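You operate a simulated robot arm through the tools that you are given. There is no shell and no other tool. Be economical: measure what you need, move in short steps, check, and stop when the job is done.

The job below is to be done with a simulated robot arm. You get a single attempt, and the scene is never put back.

TASK
Fetch the ring from the top of the beige drawer chest and set it on top of the white pack.
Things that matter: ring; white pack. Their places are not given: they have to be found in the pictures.

It is judged by the outcome, as a careful person would: the job done as asked, and still so three seconds after it is handed in. It fails if anything else is knocked over, pushed out of place, dropped, spilled or broken.

THE ROBOT
A 7-joint arm with a two-finger parallel gripper, fixed in place. Base frame: the origin is at the foot of the arm, x ahead of it, y to its left, z up; the work surface is at about z = 0. Units: m, rad, N and s.
With the tool pointing down near the work surface it reaches from about 0.24 to 0.62 m from the base axis. Its first joint turns from -1.152 to 1.152 rad. Payload 2.6 kg.
The tool frame sits at the grasp point between the pads (the TCP): z along the fingers, y along the line on which they close. The tips reach 0.03 m beyond it. The gripper opens to 0.094 m. The fingers are 0.028 m wide and 0.01 m thick; the gripper's body (0.05 by 0.096 m) begins 0.055 m behind the TCP.
Orientation is that of the tool frame in the base frame, as [roll, pitch, yaw] about the fixed x, y, z axes, in that order (R = Rz(yaw) Ry(pitch) Rx(roll)). With the fingers straight down and closing along the base's y, the tool's x points along the base's -x, its y along +y and its z along -z.

THE INTERFACE
- The arm moves only by the tool arm_command. Its argument "targets" is a list of rows, each a list of 3 entries, a list of its own where there are three numbers: the shift along the tool's x, y, z in units of 200 mm (1.0 is 200 mm), then the turn, a rotation vector about the tool's x, y, z in units of 60 degrees (1.0 is 60 degrees), then the finger opening in m, from 0 to 0.094. In form: [[[x, y, z], [ax, ay, az], claw], ...]. A call has 1 to 10 rows; each row is the pose to reach, as a shift and turn from the pose commanded when the call began, along the tool's axes at that moment. A call with a number of a shift or a turn outside -1 to 1 is refused whole. Each row takes 0.2 s and may step no farther than 0.05 m and 0.15 rad from the row before; otherwise, or with a gripper value out of range, the whole call is refused. A pose out of reach is approached as far as the arm can. The call stops where the force on the tool passes 40 N (or 10 N more than at its start, if that is more) or the arm is blocked; 0.2 s more then pass. Each finger travels about 0.072 m/s and halts on what it meets, pressing with about 30 N; the grip force reading is that of the motor and also rises with nothing between the fingers. The clock runs only during rows and for 0.2 s after the last one: add rows that repeat a pose to give the fingers time. The reply holds the time, the measured pose of the TCP, the force on the tool along the base axes, the opening and the grip force, in the units named above and with some noise, and new pictures: "show" is both (left out), scene, wrist or none.
- Cameras (640 x 400 px; columns grow to the right, rows downward): "scene" is fixed at [0.066, 0.4837, 0.5569]; the picture's right is [-0.26, -0.97, 0.00], its down [-0.73, 0.19, -0.66] and it looks along [0.63, -0.17, -0.75] (base axes); focal length 327 px, centre (320, 200). "wrist" rides on the gripper at [-0.037, 0, -0.058] in the tool frame; the picture's right is [0.00, -1.00, 0.00], its down [0.97, 0.00, -0.24] and it looks along [0.24, 0.00, 0.97] (tool axes); focal length 218 px, centre (320, 200).
- point_at(camera, pixels): for up to 12 pixels [column, row] of the newest picture of that camera ("zoom" is the newest enlarged one), the place [x, y, z] in the base frame of the surface seen there, good to about 0.003 m, but the place of the scene camera against the robot may be out by one fixed shift of up to 0.025 m in any direction. The clock stands still meanwhile.
- inspect(camera, box): a new picture of the part [left, top, right, bottom] of that camera's present view, enlarged. The clock stands still meanwhile.
- close_job(): hands the job in; it is judged then, once.

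Keep the steps short. Do not move on a guess: measure, check each grasp and each placing, and mend mistakes. In all there are 60 turns and 120 pictures (those below and enlarged ones count). Leave the gripper open and the arm clear of the work at the hand-in unless told otherwise, and finish with a single line.

The tools are called after ">>>" by a JSON object that holds its "op" and its "data". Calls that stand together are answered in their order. arm_command: Moves the arm, as the interface text tells. Its arguments: {"type":"object","properties":{"targets":{"type":"array","items":{"type":"array"}},"show":{"type":"string","enum":["both","scene","wrist","none"]}},"required":["targets"]} The other tools are called the same way: point_at (camera, pixels) gives the place of the surface under pixels of a picture; inspect (camera, box) takes an enlarged picture of a part of a camera's view; close_job () hands the job in.

At the start:

```text
time_s: 0.0
position: [0.3503, 0.2845, 0.2233]
ee_rot: [-3.141, 0.0, -3.14]
wrist_force: [0.4, 0.3, 0.2]
opening: 0.0941
finger_force: 0.0
```

scene: 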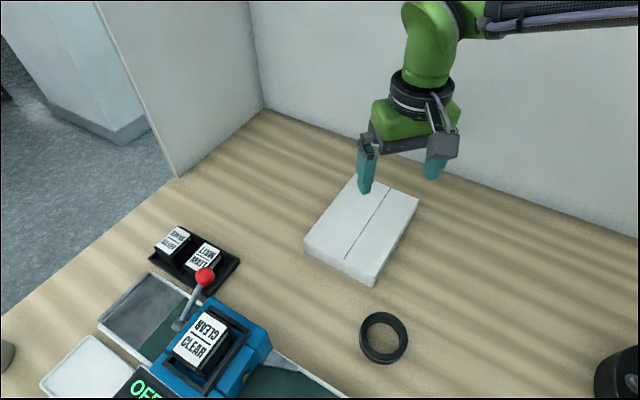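
wrist: 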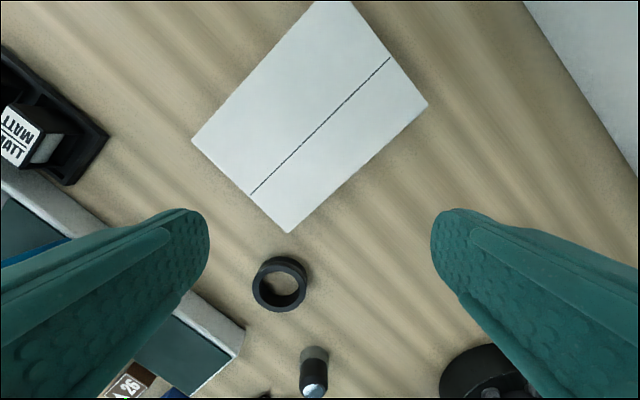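

I see a black ring at about (384,338) in the scene picture and a white pack at (362,232). No beige chest is obvious yet, so I'll measure heights and look closer.

>>> {"op": "point_at", "data": {"camera": "wrist", "pixels": [[280, 262], [258, 290], [280, 306], [304, 276], [282, 285], [330, 270], [193, 140], [288, 232], [427, 104], [310, 120], [314, 385], [350, 230]]}}

>>> {"op": "point_at", "data": {"camera": "scene", "pixels": [[384, 338], [384, 316], [364, 340], [404, 340], [362, 232], [304, 240], [374, 280], [418, 198], [450, 300], [205, 277], [620, 370], [80, 375]]}}

>>> {"op": "inspect", "data": {"camera": "wrist", "box": [200, 220, 440, 400]}}

>>> {"op": "inspect", "data": {"camera": "scene", "box": [0, 220, 320, 400]}}

```text
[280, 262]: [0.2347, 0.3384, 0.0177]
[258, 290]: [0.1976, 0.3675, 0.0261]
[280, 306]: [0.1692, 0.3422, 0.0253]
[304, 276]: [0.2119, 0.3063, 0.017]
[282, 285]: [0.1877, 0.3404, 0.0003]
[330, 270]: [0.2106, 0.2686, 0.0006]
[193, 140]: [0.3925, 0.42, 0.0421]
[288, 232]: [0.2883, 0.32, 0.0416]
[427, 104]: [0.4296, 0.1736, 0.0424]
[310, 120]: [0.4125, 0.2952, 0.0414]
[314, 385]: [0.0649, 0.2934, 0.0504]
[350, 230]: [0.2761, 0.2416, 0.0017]
```

```text
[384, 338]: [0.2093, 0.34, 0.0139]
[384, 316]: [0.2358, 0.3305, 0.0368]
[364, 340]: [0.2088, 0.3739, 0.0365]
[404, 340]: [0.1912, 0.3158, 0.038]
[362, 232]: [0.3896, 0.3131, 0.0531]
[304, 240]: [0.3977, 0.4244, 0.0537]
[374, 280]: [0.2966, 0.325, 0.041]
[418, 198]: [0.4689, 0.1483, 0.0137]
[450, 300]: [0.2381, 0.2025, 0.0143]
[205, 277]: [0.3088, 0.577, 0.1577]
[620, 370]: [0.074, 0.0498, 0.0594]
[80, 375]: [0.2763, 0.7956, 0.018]
```

```text
2.22 times, centred on (320, 310) of wrist
```

zoom: 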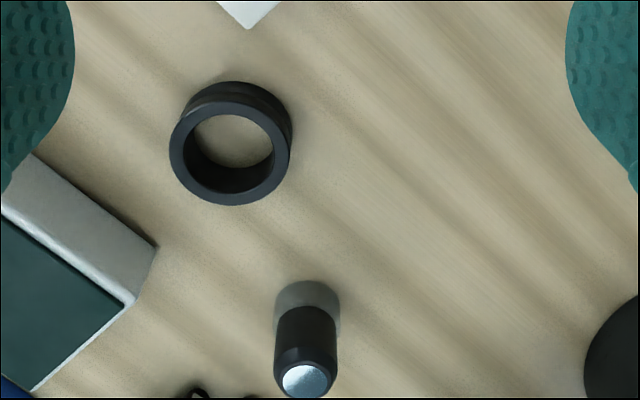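

```text
2.00 times, centred on (160, 310) of scene
```

zoom: 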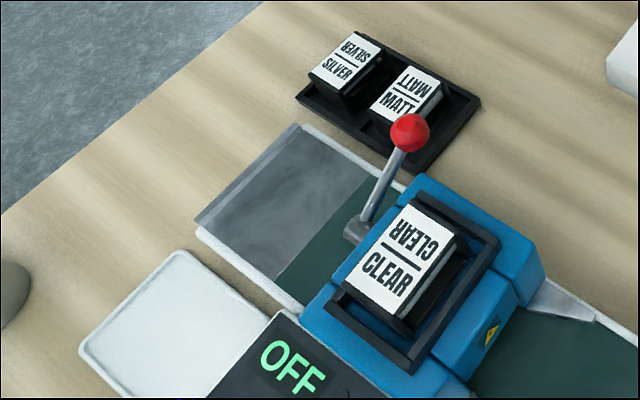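

The visible ring sits directly on the work surface (base z≈0, top ≈0.026), not on a chest, so it may be a decoy. I'll measure the walls, then raise the arm to look around for a beige drawer chest.

>>> {"op": "point_at", "data": {"camera": "scene", "pixels": [[265, 105], [630, 245], [500, 100], [180, 175], [300, 50], [5, 360], [320, 50], [620, 200]]}}

>>> {"op": "arm_command", "data": {"targets": [[[0, 0, -0.2], [0, 0, 0], 0.094], [[0, 0, -0.4], [0, 0, 0], 0.094], [[0, -0.2, -0.5], [0, 0, 0], 0.094], [[0, -0.4, -0.5], [0, 0, 0], 0.094], [[0, -0.6, -0.5], [0, 0, 0], 0.094], [[0, -0.8, -0.5], [0, 0, 0], 0.094]]}}

```text
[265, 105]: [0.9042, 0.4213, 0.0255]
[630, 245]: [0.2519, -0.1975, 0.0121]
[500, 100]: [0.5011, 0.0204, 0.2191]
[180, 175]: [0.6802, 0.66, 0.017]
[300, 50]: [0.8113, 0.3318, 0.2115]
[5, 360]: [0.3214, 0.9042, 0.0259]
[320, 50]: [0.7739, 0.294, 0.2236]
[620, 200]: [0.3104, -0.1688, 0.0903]
```

```text
time_s: 1.4
position: [0.349, 0.1234, 0.3252]
ee_rot: [3.141, 0.001, -3.141]
wrist_force: [0.3, 0.9, 0.0]
opening: 0.0939
finger_force: 0.0
```

scene: 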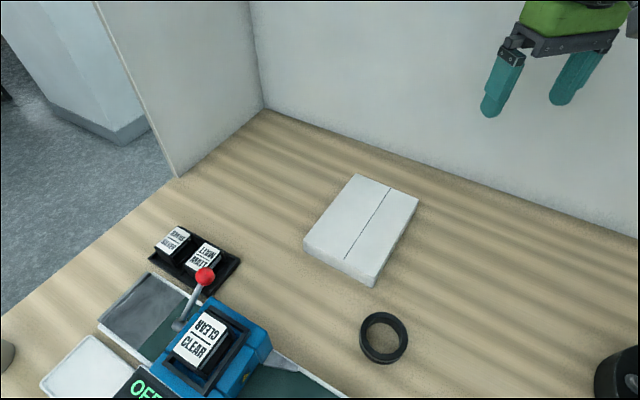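
wrist: 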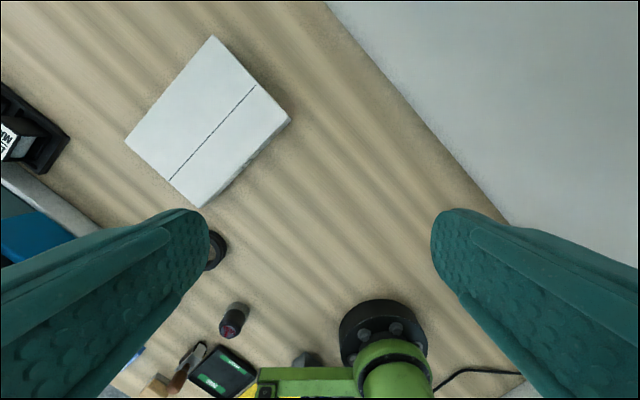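

The wall is a diagonal panel close to the arm's right, so I won't move further that way. I'll inspect the area by the arm's foot and tilt the camera to look beyond it.

>>> {"op": "inspect", "data": {"camera": "wrist", "box": [80, 220, 400, 400]}}

>>> {"op": "arm_command", "data": {"targets": [[[0, 0.2, 0], [0, 0.14, 0], 0.094], [[0, 0.4, 0], [0, 0.28, 0], 0.094], [[0, 0.6, 0], [0, 0.42, 0], 0.094], [[0, 0.6, 0], [0, 0.56, 0], 0.094], [[0, 0.6, 0], [0, 0.7, 0], 0.094]], "show": "wrist"}}

```text
2.00 times, centred on (240, 310) of wrist
```

zoom: 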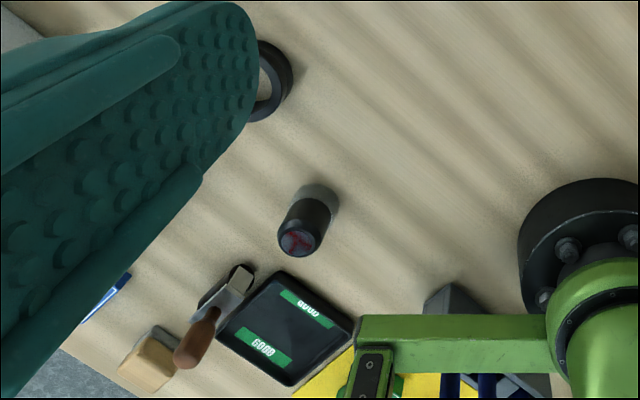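

```text
time_s: 2.6
position: [0.3051, 0.2301, 0.3126]
ee_rot: [3.141, -0.735, -3.139]
wrist_force: [-0.5, -0.6, -0.6]
opening: 0.094
finger_force: 0.1
out of reach, approached as far as the arm can: row 4, 5
```

wrist: 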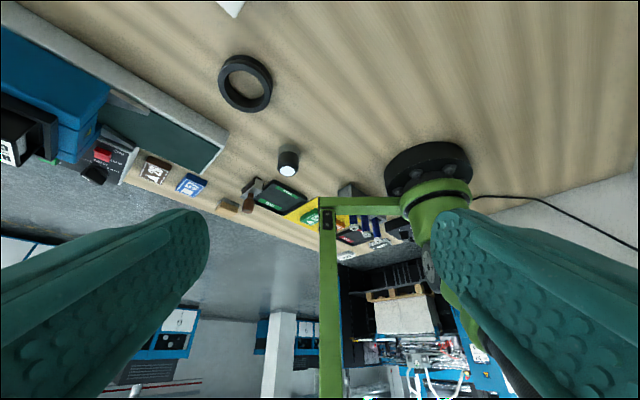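

No chest in this direction. I'll inspect the small items and roll the camera toward the left side.

>>> {"op": "inspect", "data": {"camera": "wrist", "box": [80, 100, 420, 290]}}

>>> {"op": "arm_command", "data": {"targets": [[[0, 0, 0], [0, -0.14, 0], 0.094], [[0, 0, 0], [0, -0.28, 0], 0.094], [[0, 0, 0], [0, -0.42, 0], 0.094], [[0, 0, 0], [0, -0.56, 0], 0.094], [[0, 0, 0], [0, -0.7, 0], 0.094]], "show": "none"}}

>>> {"op": "arm_command", "data": {"targets": [[[0, 0, 0], [-0.14, 0, 0], 0.094], [[0, 0, 0], [-0.28, 0, 0], 0.094], [[0, 0, 0], [-0.42, 0, 0], 0.094], [[0, 0, 0], [-0.56, 0, 0], 0.094], [[0, 0, 0], [-0.7, 0, 0], 0.094]], "show": "wrist"}}

```text
1.88 times, centred on (250, 195) of wrist
```

zoom: 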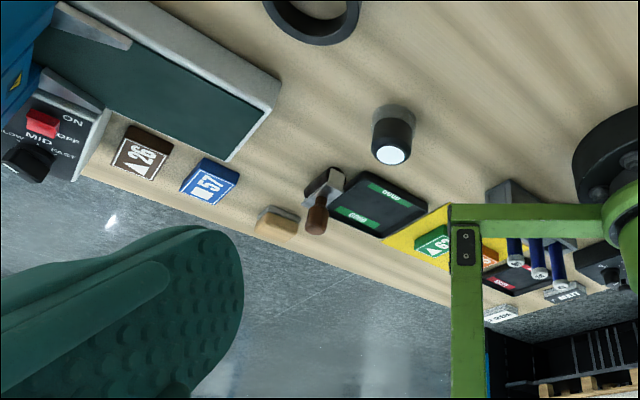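

```text
time_s: 3.8
position: [0.3048, 0.2309, 0.3139]
ee_rot: [-3.139, 0.002, 3.141]
wrist_force: [-0.4, 0.7, 0.2]
opening: 0.0937
finger_force: 0.1
```

```text
time_s: 5.0
position: [0.3056, 0.2314, 0.3146]
ee_rot: [2.406, 0.002, -3.141]
wrist_force: [0.3, -0.4, -0.1]
opening: 0.0939
finger_force: 0.1
```

wrist: 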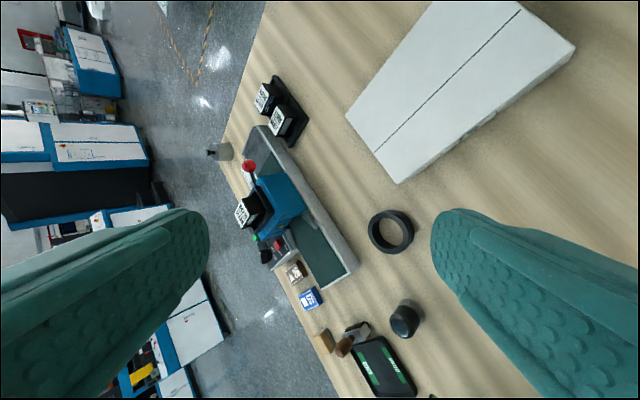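

Only one ring exists, and the beige wooden top it lies on is the only candidate for the chest top. I'll level the tool, then move over the ring at medium height to measure.

>>> {"op": "arm_command", "data": {"targets": [[[0, 0, 0], [0.14, 0, 0], 0.094], [[0, 0, 0], [0.28, 0, 0], 0.094], [[0, 0, 0], [0.42, 0, 0], 0.094], [[0, 0, 0], [0.56, 0, 0], 0.094], [[0, 0, 0], [0.7, 0, 0], 0.094]], "show": "none"}}

>>> {"op": "arm_command", "data": {"targets": [[[0.12, 0.13, 0.12], [0, 0, 0], 0.094], [[0.24, 0.26, 0.24], [0, 0, 0], 0.094], [[0.36, 0.39, 0.36], [0, 0, 0], 0.094], [[0.45, 0.52, 0.5], [0, 0, 0], 0.094], [[0.5, 0.53, 0.7], [0, 0, 0], 0.094], [[0.5, 0.53, 0.7], [0, 0, 0], 0.094]]}}

```text
time_s: 6.2
position: [0.3057, 0.2308, 0.315]
ee_rot: [-3.14, -0.002, 3.14]
wrist_force: [0.5, -0.2, -0.2]
opening: 0.0938
finger_force: 0.0
```

```text
time_s: 7.6
position: [0.2047, 0.3373, 0.1742]
ee_rot: [3.14, 0.0, -3.141]
wrist_force: [-0.9, -0.8, 0.8]
opening: 0.0938
finger_force: 0.1
```

scene: 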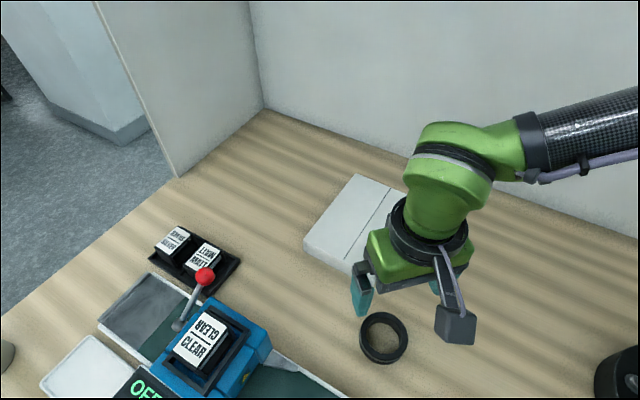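
wrist: 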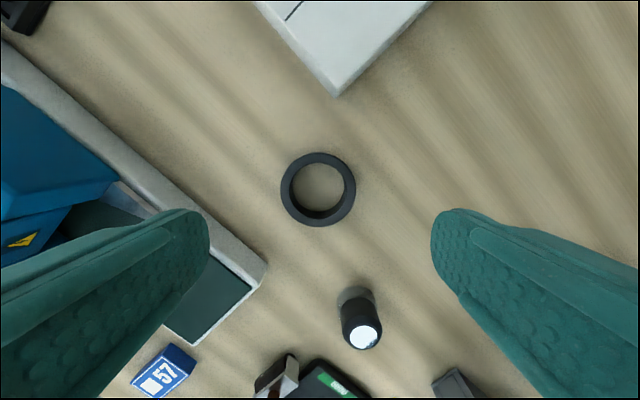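

The ring is at (318,189) in the wrist picture. Measuring its rim, the machine's edge and the dark cylinder.

>>> {"op": "point_at", "data": {"camera": "wrist", "pixels": [[318, 157], [318, 220], [286, 189], [350, 189], [318, 185], [266, 264], [210, 228], [334, 96], [356, 292], [364, 340], [250, 290], [318, 175]]}}

>>> {"op": "inspect", "data": {"camera": "wrist", "box": [240, 130, 400, 230]}}

```text
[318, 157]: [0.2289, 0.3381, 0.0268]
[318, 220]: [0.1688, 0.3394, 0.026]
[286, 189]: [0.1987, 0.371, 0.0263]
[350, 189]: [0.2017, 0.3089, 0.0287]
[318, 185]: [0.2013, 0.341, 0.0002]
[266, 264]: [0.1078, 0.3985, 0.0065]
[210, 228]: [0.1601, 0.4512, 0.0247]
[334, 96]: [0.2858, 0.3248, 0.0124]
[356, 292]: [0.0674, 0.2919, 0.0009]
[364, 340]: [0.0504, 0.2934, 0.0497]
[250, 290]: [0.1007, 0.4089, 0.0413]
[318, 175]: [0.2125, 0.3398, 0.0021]
```

```text
4.00 times, centred on (320, 180) of wrist
```

zoom: 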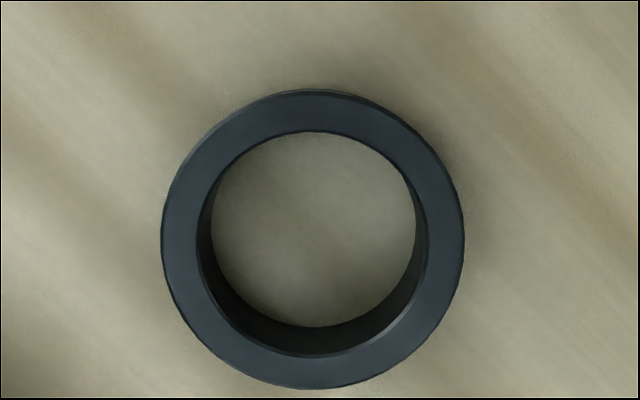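

The ring is about 0.0735 m wide and 0.026 m tall, centred at about (0.199, 0.340), so it fits between the open fingers with about 1 cm to spare each side. I'll go down to just above it and check alignment.

>>> {"op": "arm_command", "data": {"targets": [[[0.0285, 0.0125, 0.15], [0, 0, 0], 0.094], [[0.0285, 0.0125, 0.3], [0, 0, 0], 0.094], [[0.0285, 0.0125, 0.46], [0, 0, 0], 0.094], [[0.0285, 0.0125, 0.46], [0, 0, 0], 0.094]]}}

```text
time_s: 8.6
position: [0.1998, 0.3395, 0.0808]
ee_rot: [-3.141, 0.001, 3.139]
wrist_force: [0.0, -0.2, 0.6]
opening: 0.0939
finger_force: 0.0
```

scene: 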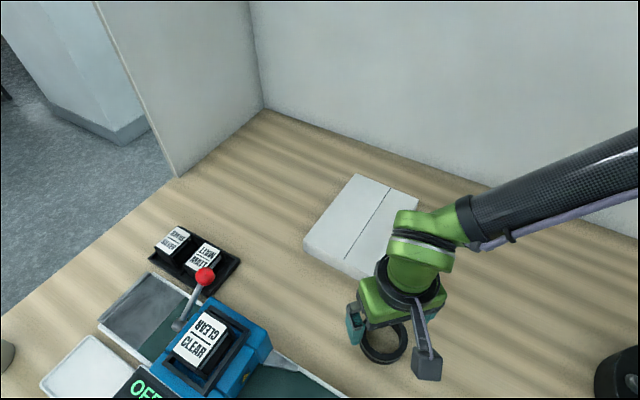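
wrist: 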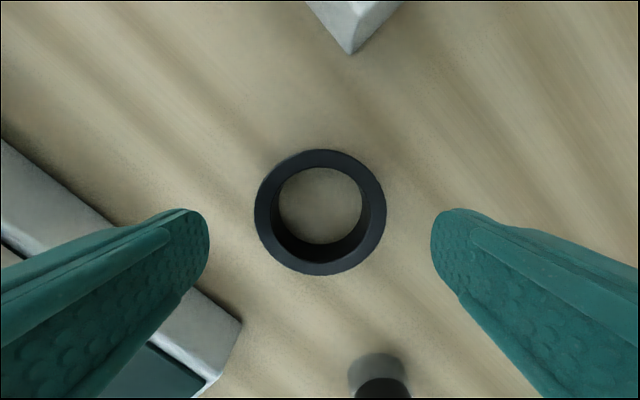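

The ring is centred between the fingers (column 320). I'll check its fore-aft centre.

>>> {"op": "point_at", "data": {"camera": "wrist", "pixels": [[320, 156], [320, 270], [261, 210], [380, 210], [320, 152], [320, 274]]}}

```text
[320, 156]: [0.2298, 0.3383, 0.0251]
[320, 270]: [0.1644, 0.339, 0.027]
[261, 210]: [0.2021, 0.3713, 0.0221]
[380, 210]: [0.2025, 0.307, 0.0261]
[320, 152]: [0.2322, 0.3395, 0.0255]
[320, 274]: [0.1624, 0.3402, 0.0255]
```

Centre (0.197, 0.339). I'll shift 2.5 mm, go down to TCP z ≈ 0.035 and check for contact.

>>> {"op": "arm_command", "data": {"targets": [[[0.0125, 0, 0.1], [0, 0, 0], 0.094], [[0.0125, 0, 0.2], [0, 0, 0], 0.094], [[0.0125, 0, 0.23], [0, 0, 0], 0.094], [[0.0125, 0, 0.23], [0, 0, 0], 0.094]]}}

```text
time_s: 9.6
position: [0.1953, 0.3399, 0.0369]
ee_rot: [3.141, 0.0, -3.14]
wrist_force: [-0.5, -0.4, -0.2]
opening: 0.0939
finger_force: 0.1
```

scene: 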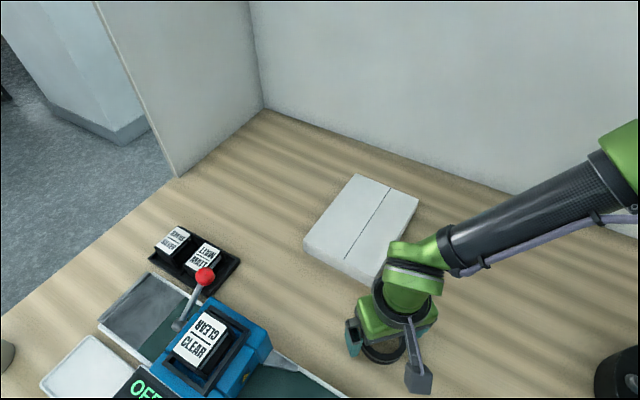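
wrist: 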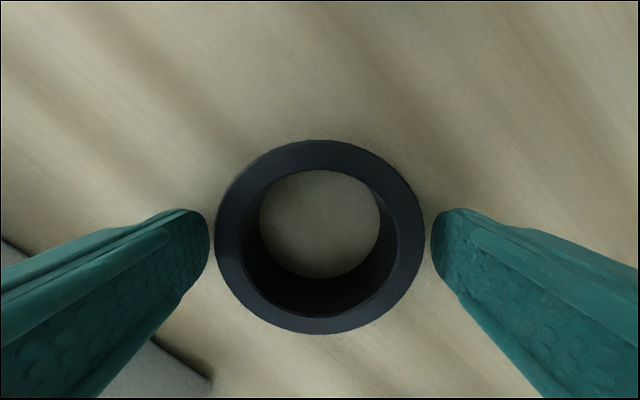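

No contact force and the ring sits between the fingers. Closing now.

>>> {"op": "arm_command", "data": {"targets": [[[0, 0, 0], [0, 0, 0], 0.08], [[0, 0, 0], [0, 0, 0], 0.07], [[0, 0, 0], [0, 0, 0], 0.065], [[0, 0, 0], [0, 0, 0], 0.06], [[0, 0, 0], [0, 0, 0], 0.06]]}}

```text
time_s: 10.8
position: [0.1958, 0.3387, 0.0365]
ee_rot: [3.141, 0.0, -3.141]
wrist_force: [0.8, 0.3, 0.1]
opening: 0.0755
finger_force: 29.6
```

scene: 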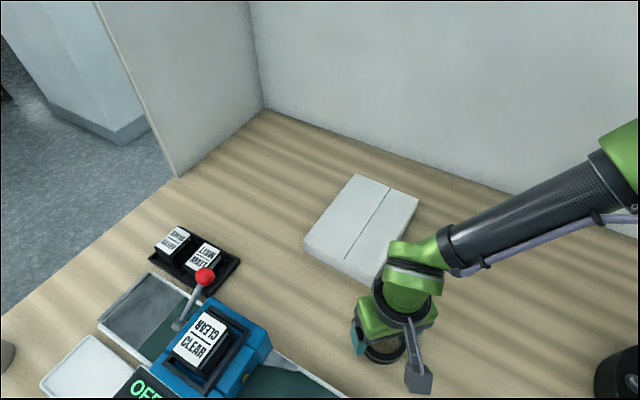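
wrist: 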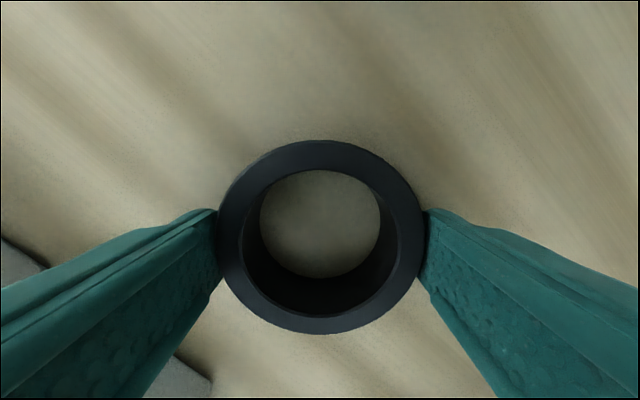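

The fingers halted at 0.0755 m with 29.6 N, so the ring is gripped. Lifting straight up.

>>> {"op": "arm_command", "data": {"targets": [[[0, 0, -0.1], [0, 0, 0], 0.06], [[0, 0, -0.3], [0, 0, 0], 0.06], [[0, 0, -0.5], [0, 0, 0], 0.06], [[0, 0, -0.7], [0, 0, 0], 0.06], [[0, 0, -0.7], [0, 0, 0], 0.06]]}}

```text
time_s: 12.0
position: [0.1965, 0.3403, 0.175]
ee_rot: [-3.14, 0.0, 3.141]
wrist_force: [-0.1, 0.7, 0.2]
opening: 0.0753
finger_force: 29.7
```

scene: 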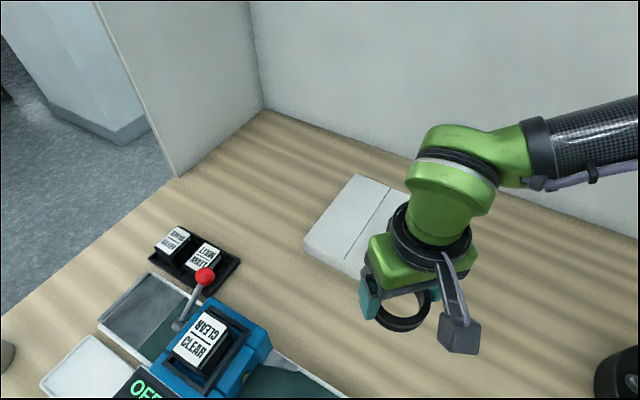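
wrist: 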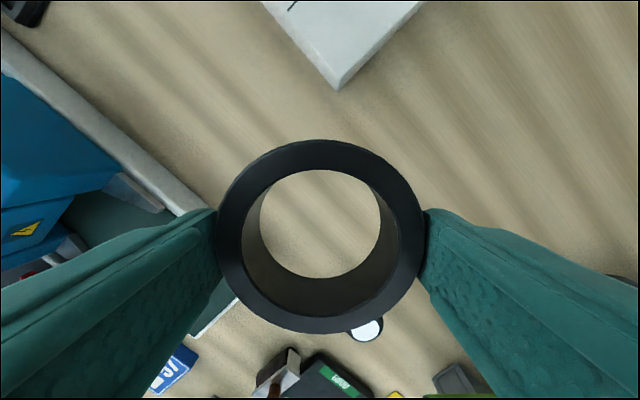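

The ring is held securely. Now I'll move level over the pack, whose centre is at about (0.411, 0.297) with its top at z ≈ 0.042.

>>> {"op": "arm_command", "data": {"targets": [[[-0.2, -0.042, 0], [0, 0, 0], 0.06], [[-0.4, -0.084, 0], [0, 0, 0], 0.06], [[-0.6, -0.126, 0], [0, 0, 0], 0.06], [[-0.8, -0.168, 0], [0, 0, 0], 0.06], [[-1.0, -0.21, 0], [0, 0, 0], 0.06], [[-1.0, -0.21, 0], [0, 0, 0], 0.06]]}}

```text
time_s: 13.4
position: [0.3978, 0.2957, 0.1736]
ee_rot: [3.141, -0.001, 3.141]
wrist_force: [0.2, -0.4, -0.6]
opening: 0.0757
finger_force: 29.7
```

scene: 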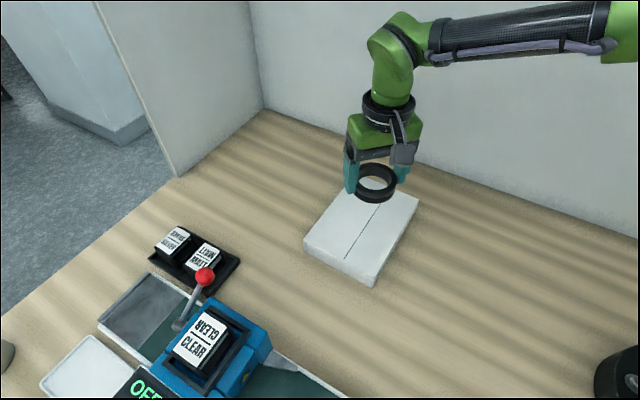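
wrist: 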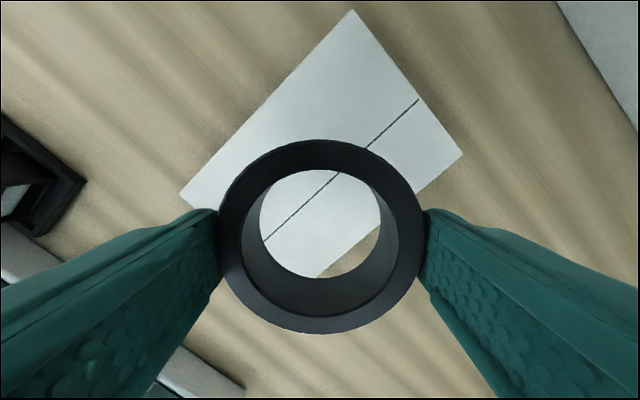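

I'll re-measure the pack corners from here with the wrist camera.

>>> {"op": "point_at", "data": {"camera": "wrist", "pixels": [[352, 14], [458, 154], [185, 192], [318, 225], [318, 272], [300, 120]]}}

```text
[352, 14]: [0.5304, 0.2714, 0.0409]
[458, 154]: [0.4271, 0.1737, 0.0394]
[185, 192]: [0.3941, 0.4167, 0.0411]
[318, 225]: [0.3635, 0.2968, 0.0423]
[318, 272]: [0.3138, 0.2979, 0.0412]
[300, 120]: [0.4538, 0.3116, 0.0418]
```

The pack centre is (0.411, 0.296). Contact should come at TCP z ≈ 0.078, so I'll go down to about 0.083 first.

>>> {"op": "arm_command", "data": {"targets": [[[-0.065, 0, 0.1], [0, 0, 0], 0.06], [[-0.065, 0, 0.25], [0, 0, 0], 0.06], [[-0.065, 0, 0.38], [0, 0, 0], 0.06], [[-0.065, 0, 0.455], [0, 0, 0], 0.06], [[-0.065, 0, 0.455], [0, 0, 0], 0.06]]}}

```text
time_s: 14.6
position: [0.4098, 0.2985, 0.0834]
ee_rot: [3.141, 0.001, 3.141]
wrist_force: [0.2, -0.6, -1.6]
opening: 0.0752
finger_force: 30.1
```

scene: 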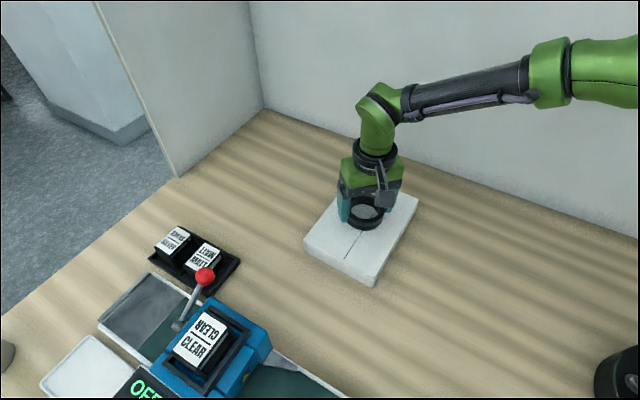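
wrist: 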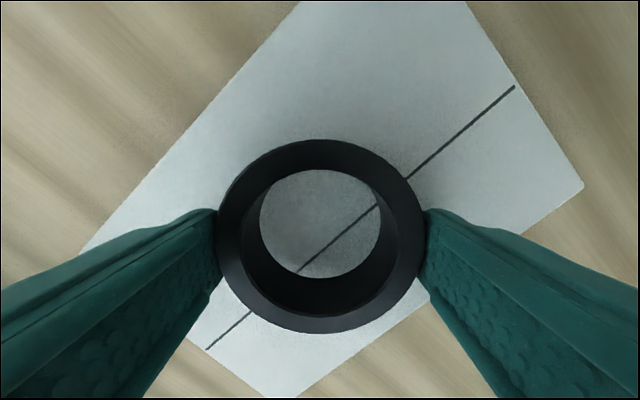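

Ring is over the pack. Lowering in 2 mm steps until the force rises.

>>> {"op": "arm_command", "data": {"targets": [[[0, 0, 0.01], [0, 0, 0], 0.06], [[0, 0, 0.018], [0, 0, 0], 0.06], [[0, 0, 0.018], [0, 0, 0], 0.06]], "show": "none"}}

```text
time_s: 15.4
position: [0.4106, 0.2974, 0.0812]
ee_rot: [-3.141, 0.0, -3.142]
wrist_force: [-1.2, -1.2, -0.9]
opening: 0.0754
finger_force: 30.2
```

>>> {"op": "arm_command", "data": {"targets": [[[0, 0, 0.008], [0, 0, 0], 0.06], [[0, 0, 0.012], [0, 0, 0], 0.06], [[0, 0, 0.012], [0, 0, 0], 0.06]], "show": "none"}}

```text
time_s: 16.2
position: [0.4095, 0.298, 0.0784]
ee_rot: [-3.14, -0.001, 3.14]
wrist_force: [-0.2, 0.4, -1.2]
opening: 0.0754
finger_force: 29.9
```

No clear contact yet at z = 0.078. I'll continue in fine steps.

>>> {"op": "arm_command", "data": {"targets": [[[0, 0, 0.005], [0, 0, 0], 0.06], [[0, 0, 0.008], [0, 0, 0], 0.06], [[0, 0, 0.008], [0, 0, 0], 0.06]], "show": "wrist"}}

>>> {"op": "inspect", "data": {"camera": "scene", "box": [290, 150, 450, 290]}}

```text
time_s: 17.0
position: [0.4113, 0.2963, 0.078]
ee_rot: [-3.141, -0.001, 3.141]
wrist_force: [0.2, 0.1, -0.3]
opening: 0.0755
finger_force: 29.5
```

wrist: 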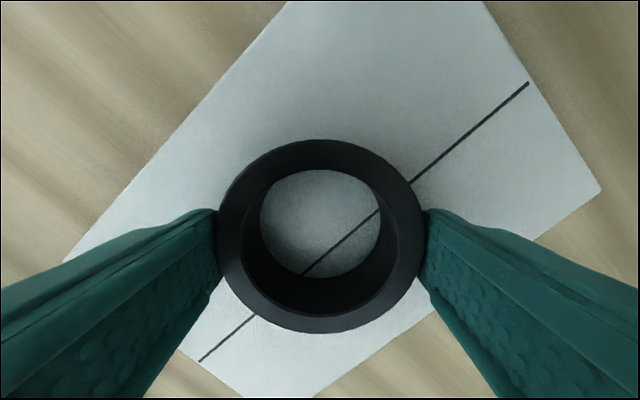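

```text
2.86 times, centred on (370, 220) of scene
```

zoom: 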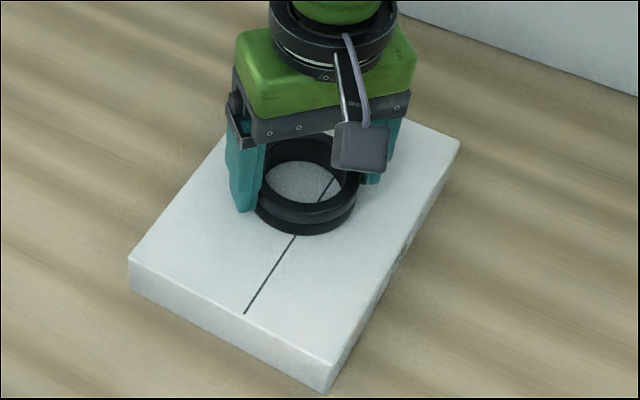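

Almost touching. Two more small steps down, watching the force.

>>> {"op": "arm_command", "data": {"targets": [[[0, 0, 0.005], [0, 0, 0], 0.06], [[0, 0, 0.008], [0, 0, 0], 0.06], [[0, 0, 0.008], [0, 0, 0], 0.06]], "show": "none"}}

```text
time_s: 17.8
position: [0.4114, 0.2982, 0.0758]
ee_rot: [-3.141, 0.002, -3.141]
wrist_force: [-1.8, -1.6, 6.3]
opening: 0.0753
finger_force: 30.0
```

The force rose to 6.3 N upward, so the ring is resting on the pack. Opening the fingers in place.

>>> {"op": "arm_command", "data": {"targets": [[[0, 0, 0], [0, 0, 0], 0.078], [[0, 0, 0], [0, 0, 0], 0.086], [[0, 0, 0], [0, 0, 0], 0.094], [[0, 0, 0], [0, 0, 0], 0.094]], "show": "wrist"}}

```text
time_s: 18.8
position: [0.4114, 0.2974, 0.0763]
ee_rot: [-3.14, 0.0, 3.141]
wrist_force: [-0.9, 0.2, -0.5]
opening: 0.0938
finger_force: 0.1
```

wrist: 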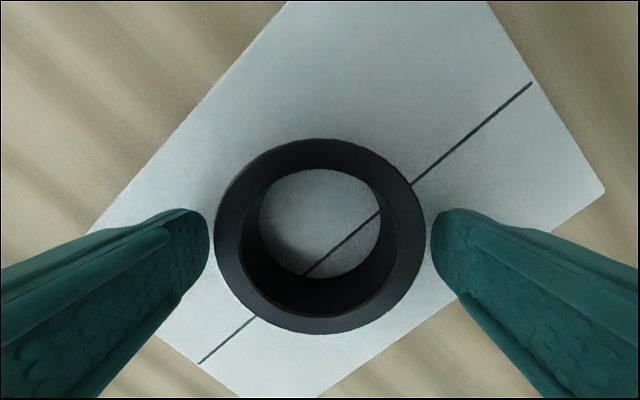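

Both fingers are clear of the ring. Rising straight up, then drawing back.

>>> {"op": "arm_command", "data": {"targets": [[[0, 0, -0.1], [0, 0, 0], 0.094], [[0, 0, -0.3], [0, 0, 0], 0.094], [[0, 0, -0.5], [0, 0, 0], 0.094], [[0, 0, -0.7], [0, 0, 0], 0.094], [[0.2, 0, -0.8], [0, 0, 0], 0.094], [[0.4, 0, -0.8], [0, 0, 0], 0.094], [[0.4, 0, -0.8], [0, 0, 0], 0.094]]}}

>>> {"op": "inspect", "data": {"camera": "scene", "box": [290, 150, 450, 290]}}

```text
time_s: 20.4
position: [0.3299, 0.2964, 0.2352]
ee_rot: [-3.141, -0.001, 3.141]
wrist_force: [-0.2, 0.9, -0.4]
opening: 0.0942
finger_force: 0.1
```

scene: 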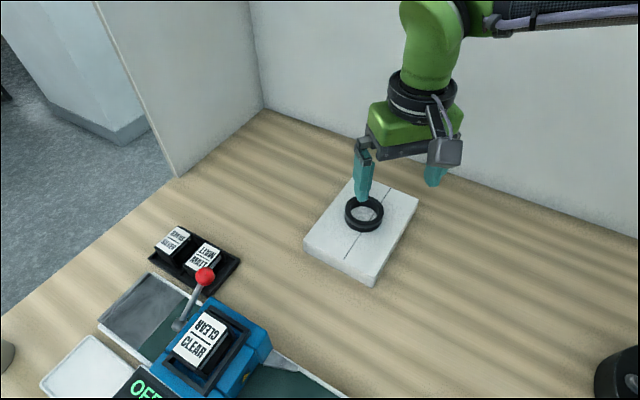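
wrist: 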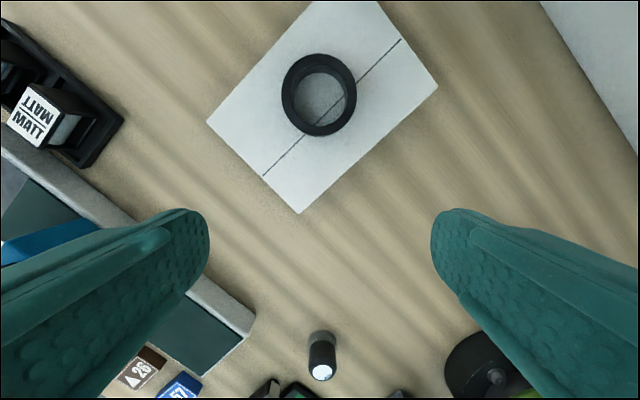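

```text
2.86 times, centred on (370, 220) of scene
```

zoom: 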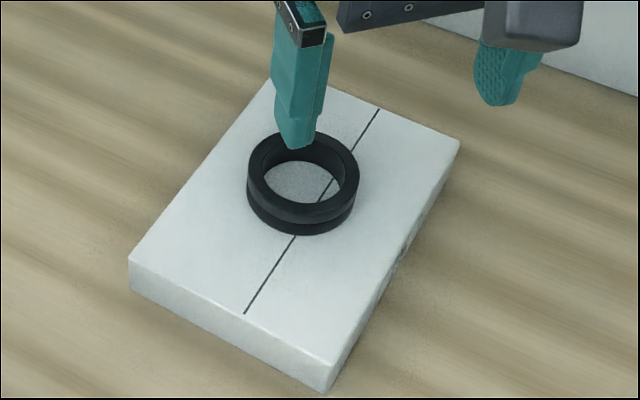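

The ring lies flat in the middle of the white pack, the pack hasn't moved, and the gripper is open and clear. Handing in.

>>> {"op": "close_job", "data": {}}

```text
The job is handed in.
```

The ring now lies flat on the middle of the white pack and nothing else was disturbed; I saw no separate beige drawer chest, so I took the only ring in view, which lay on the beige wooden top.
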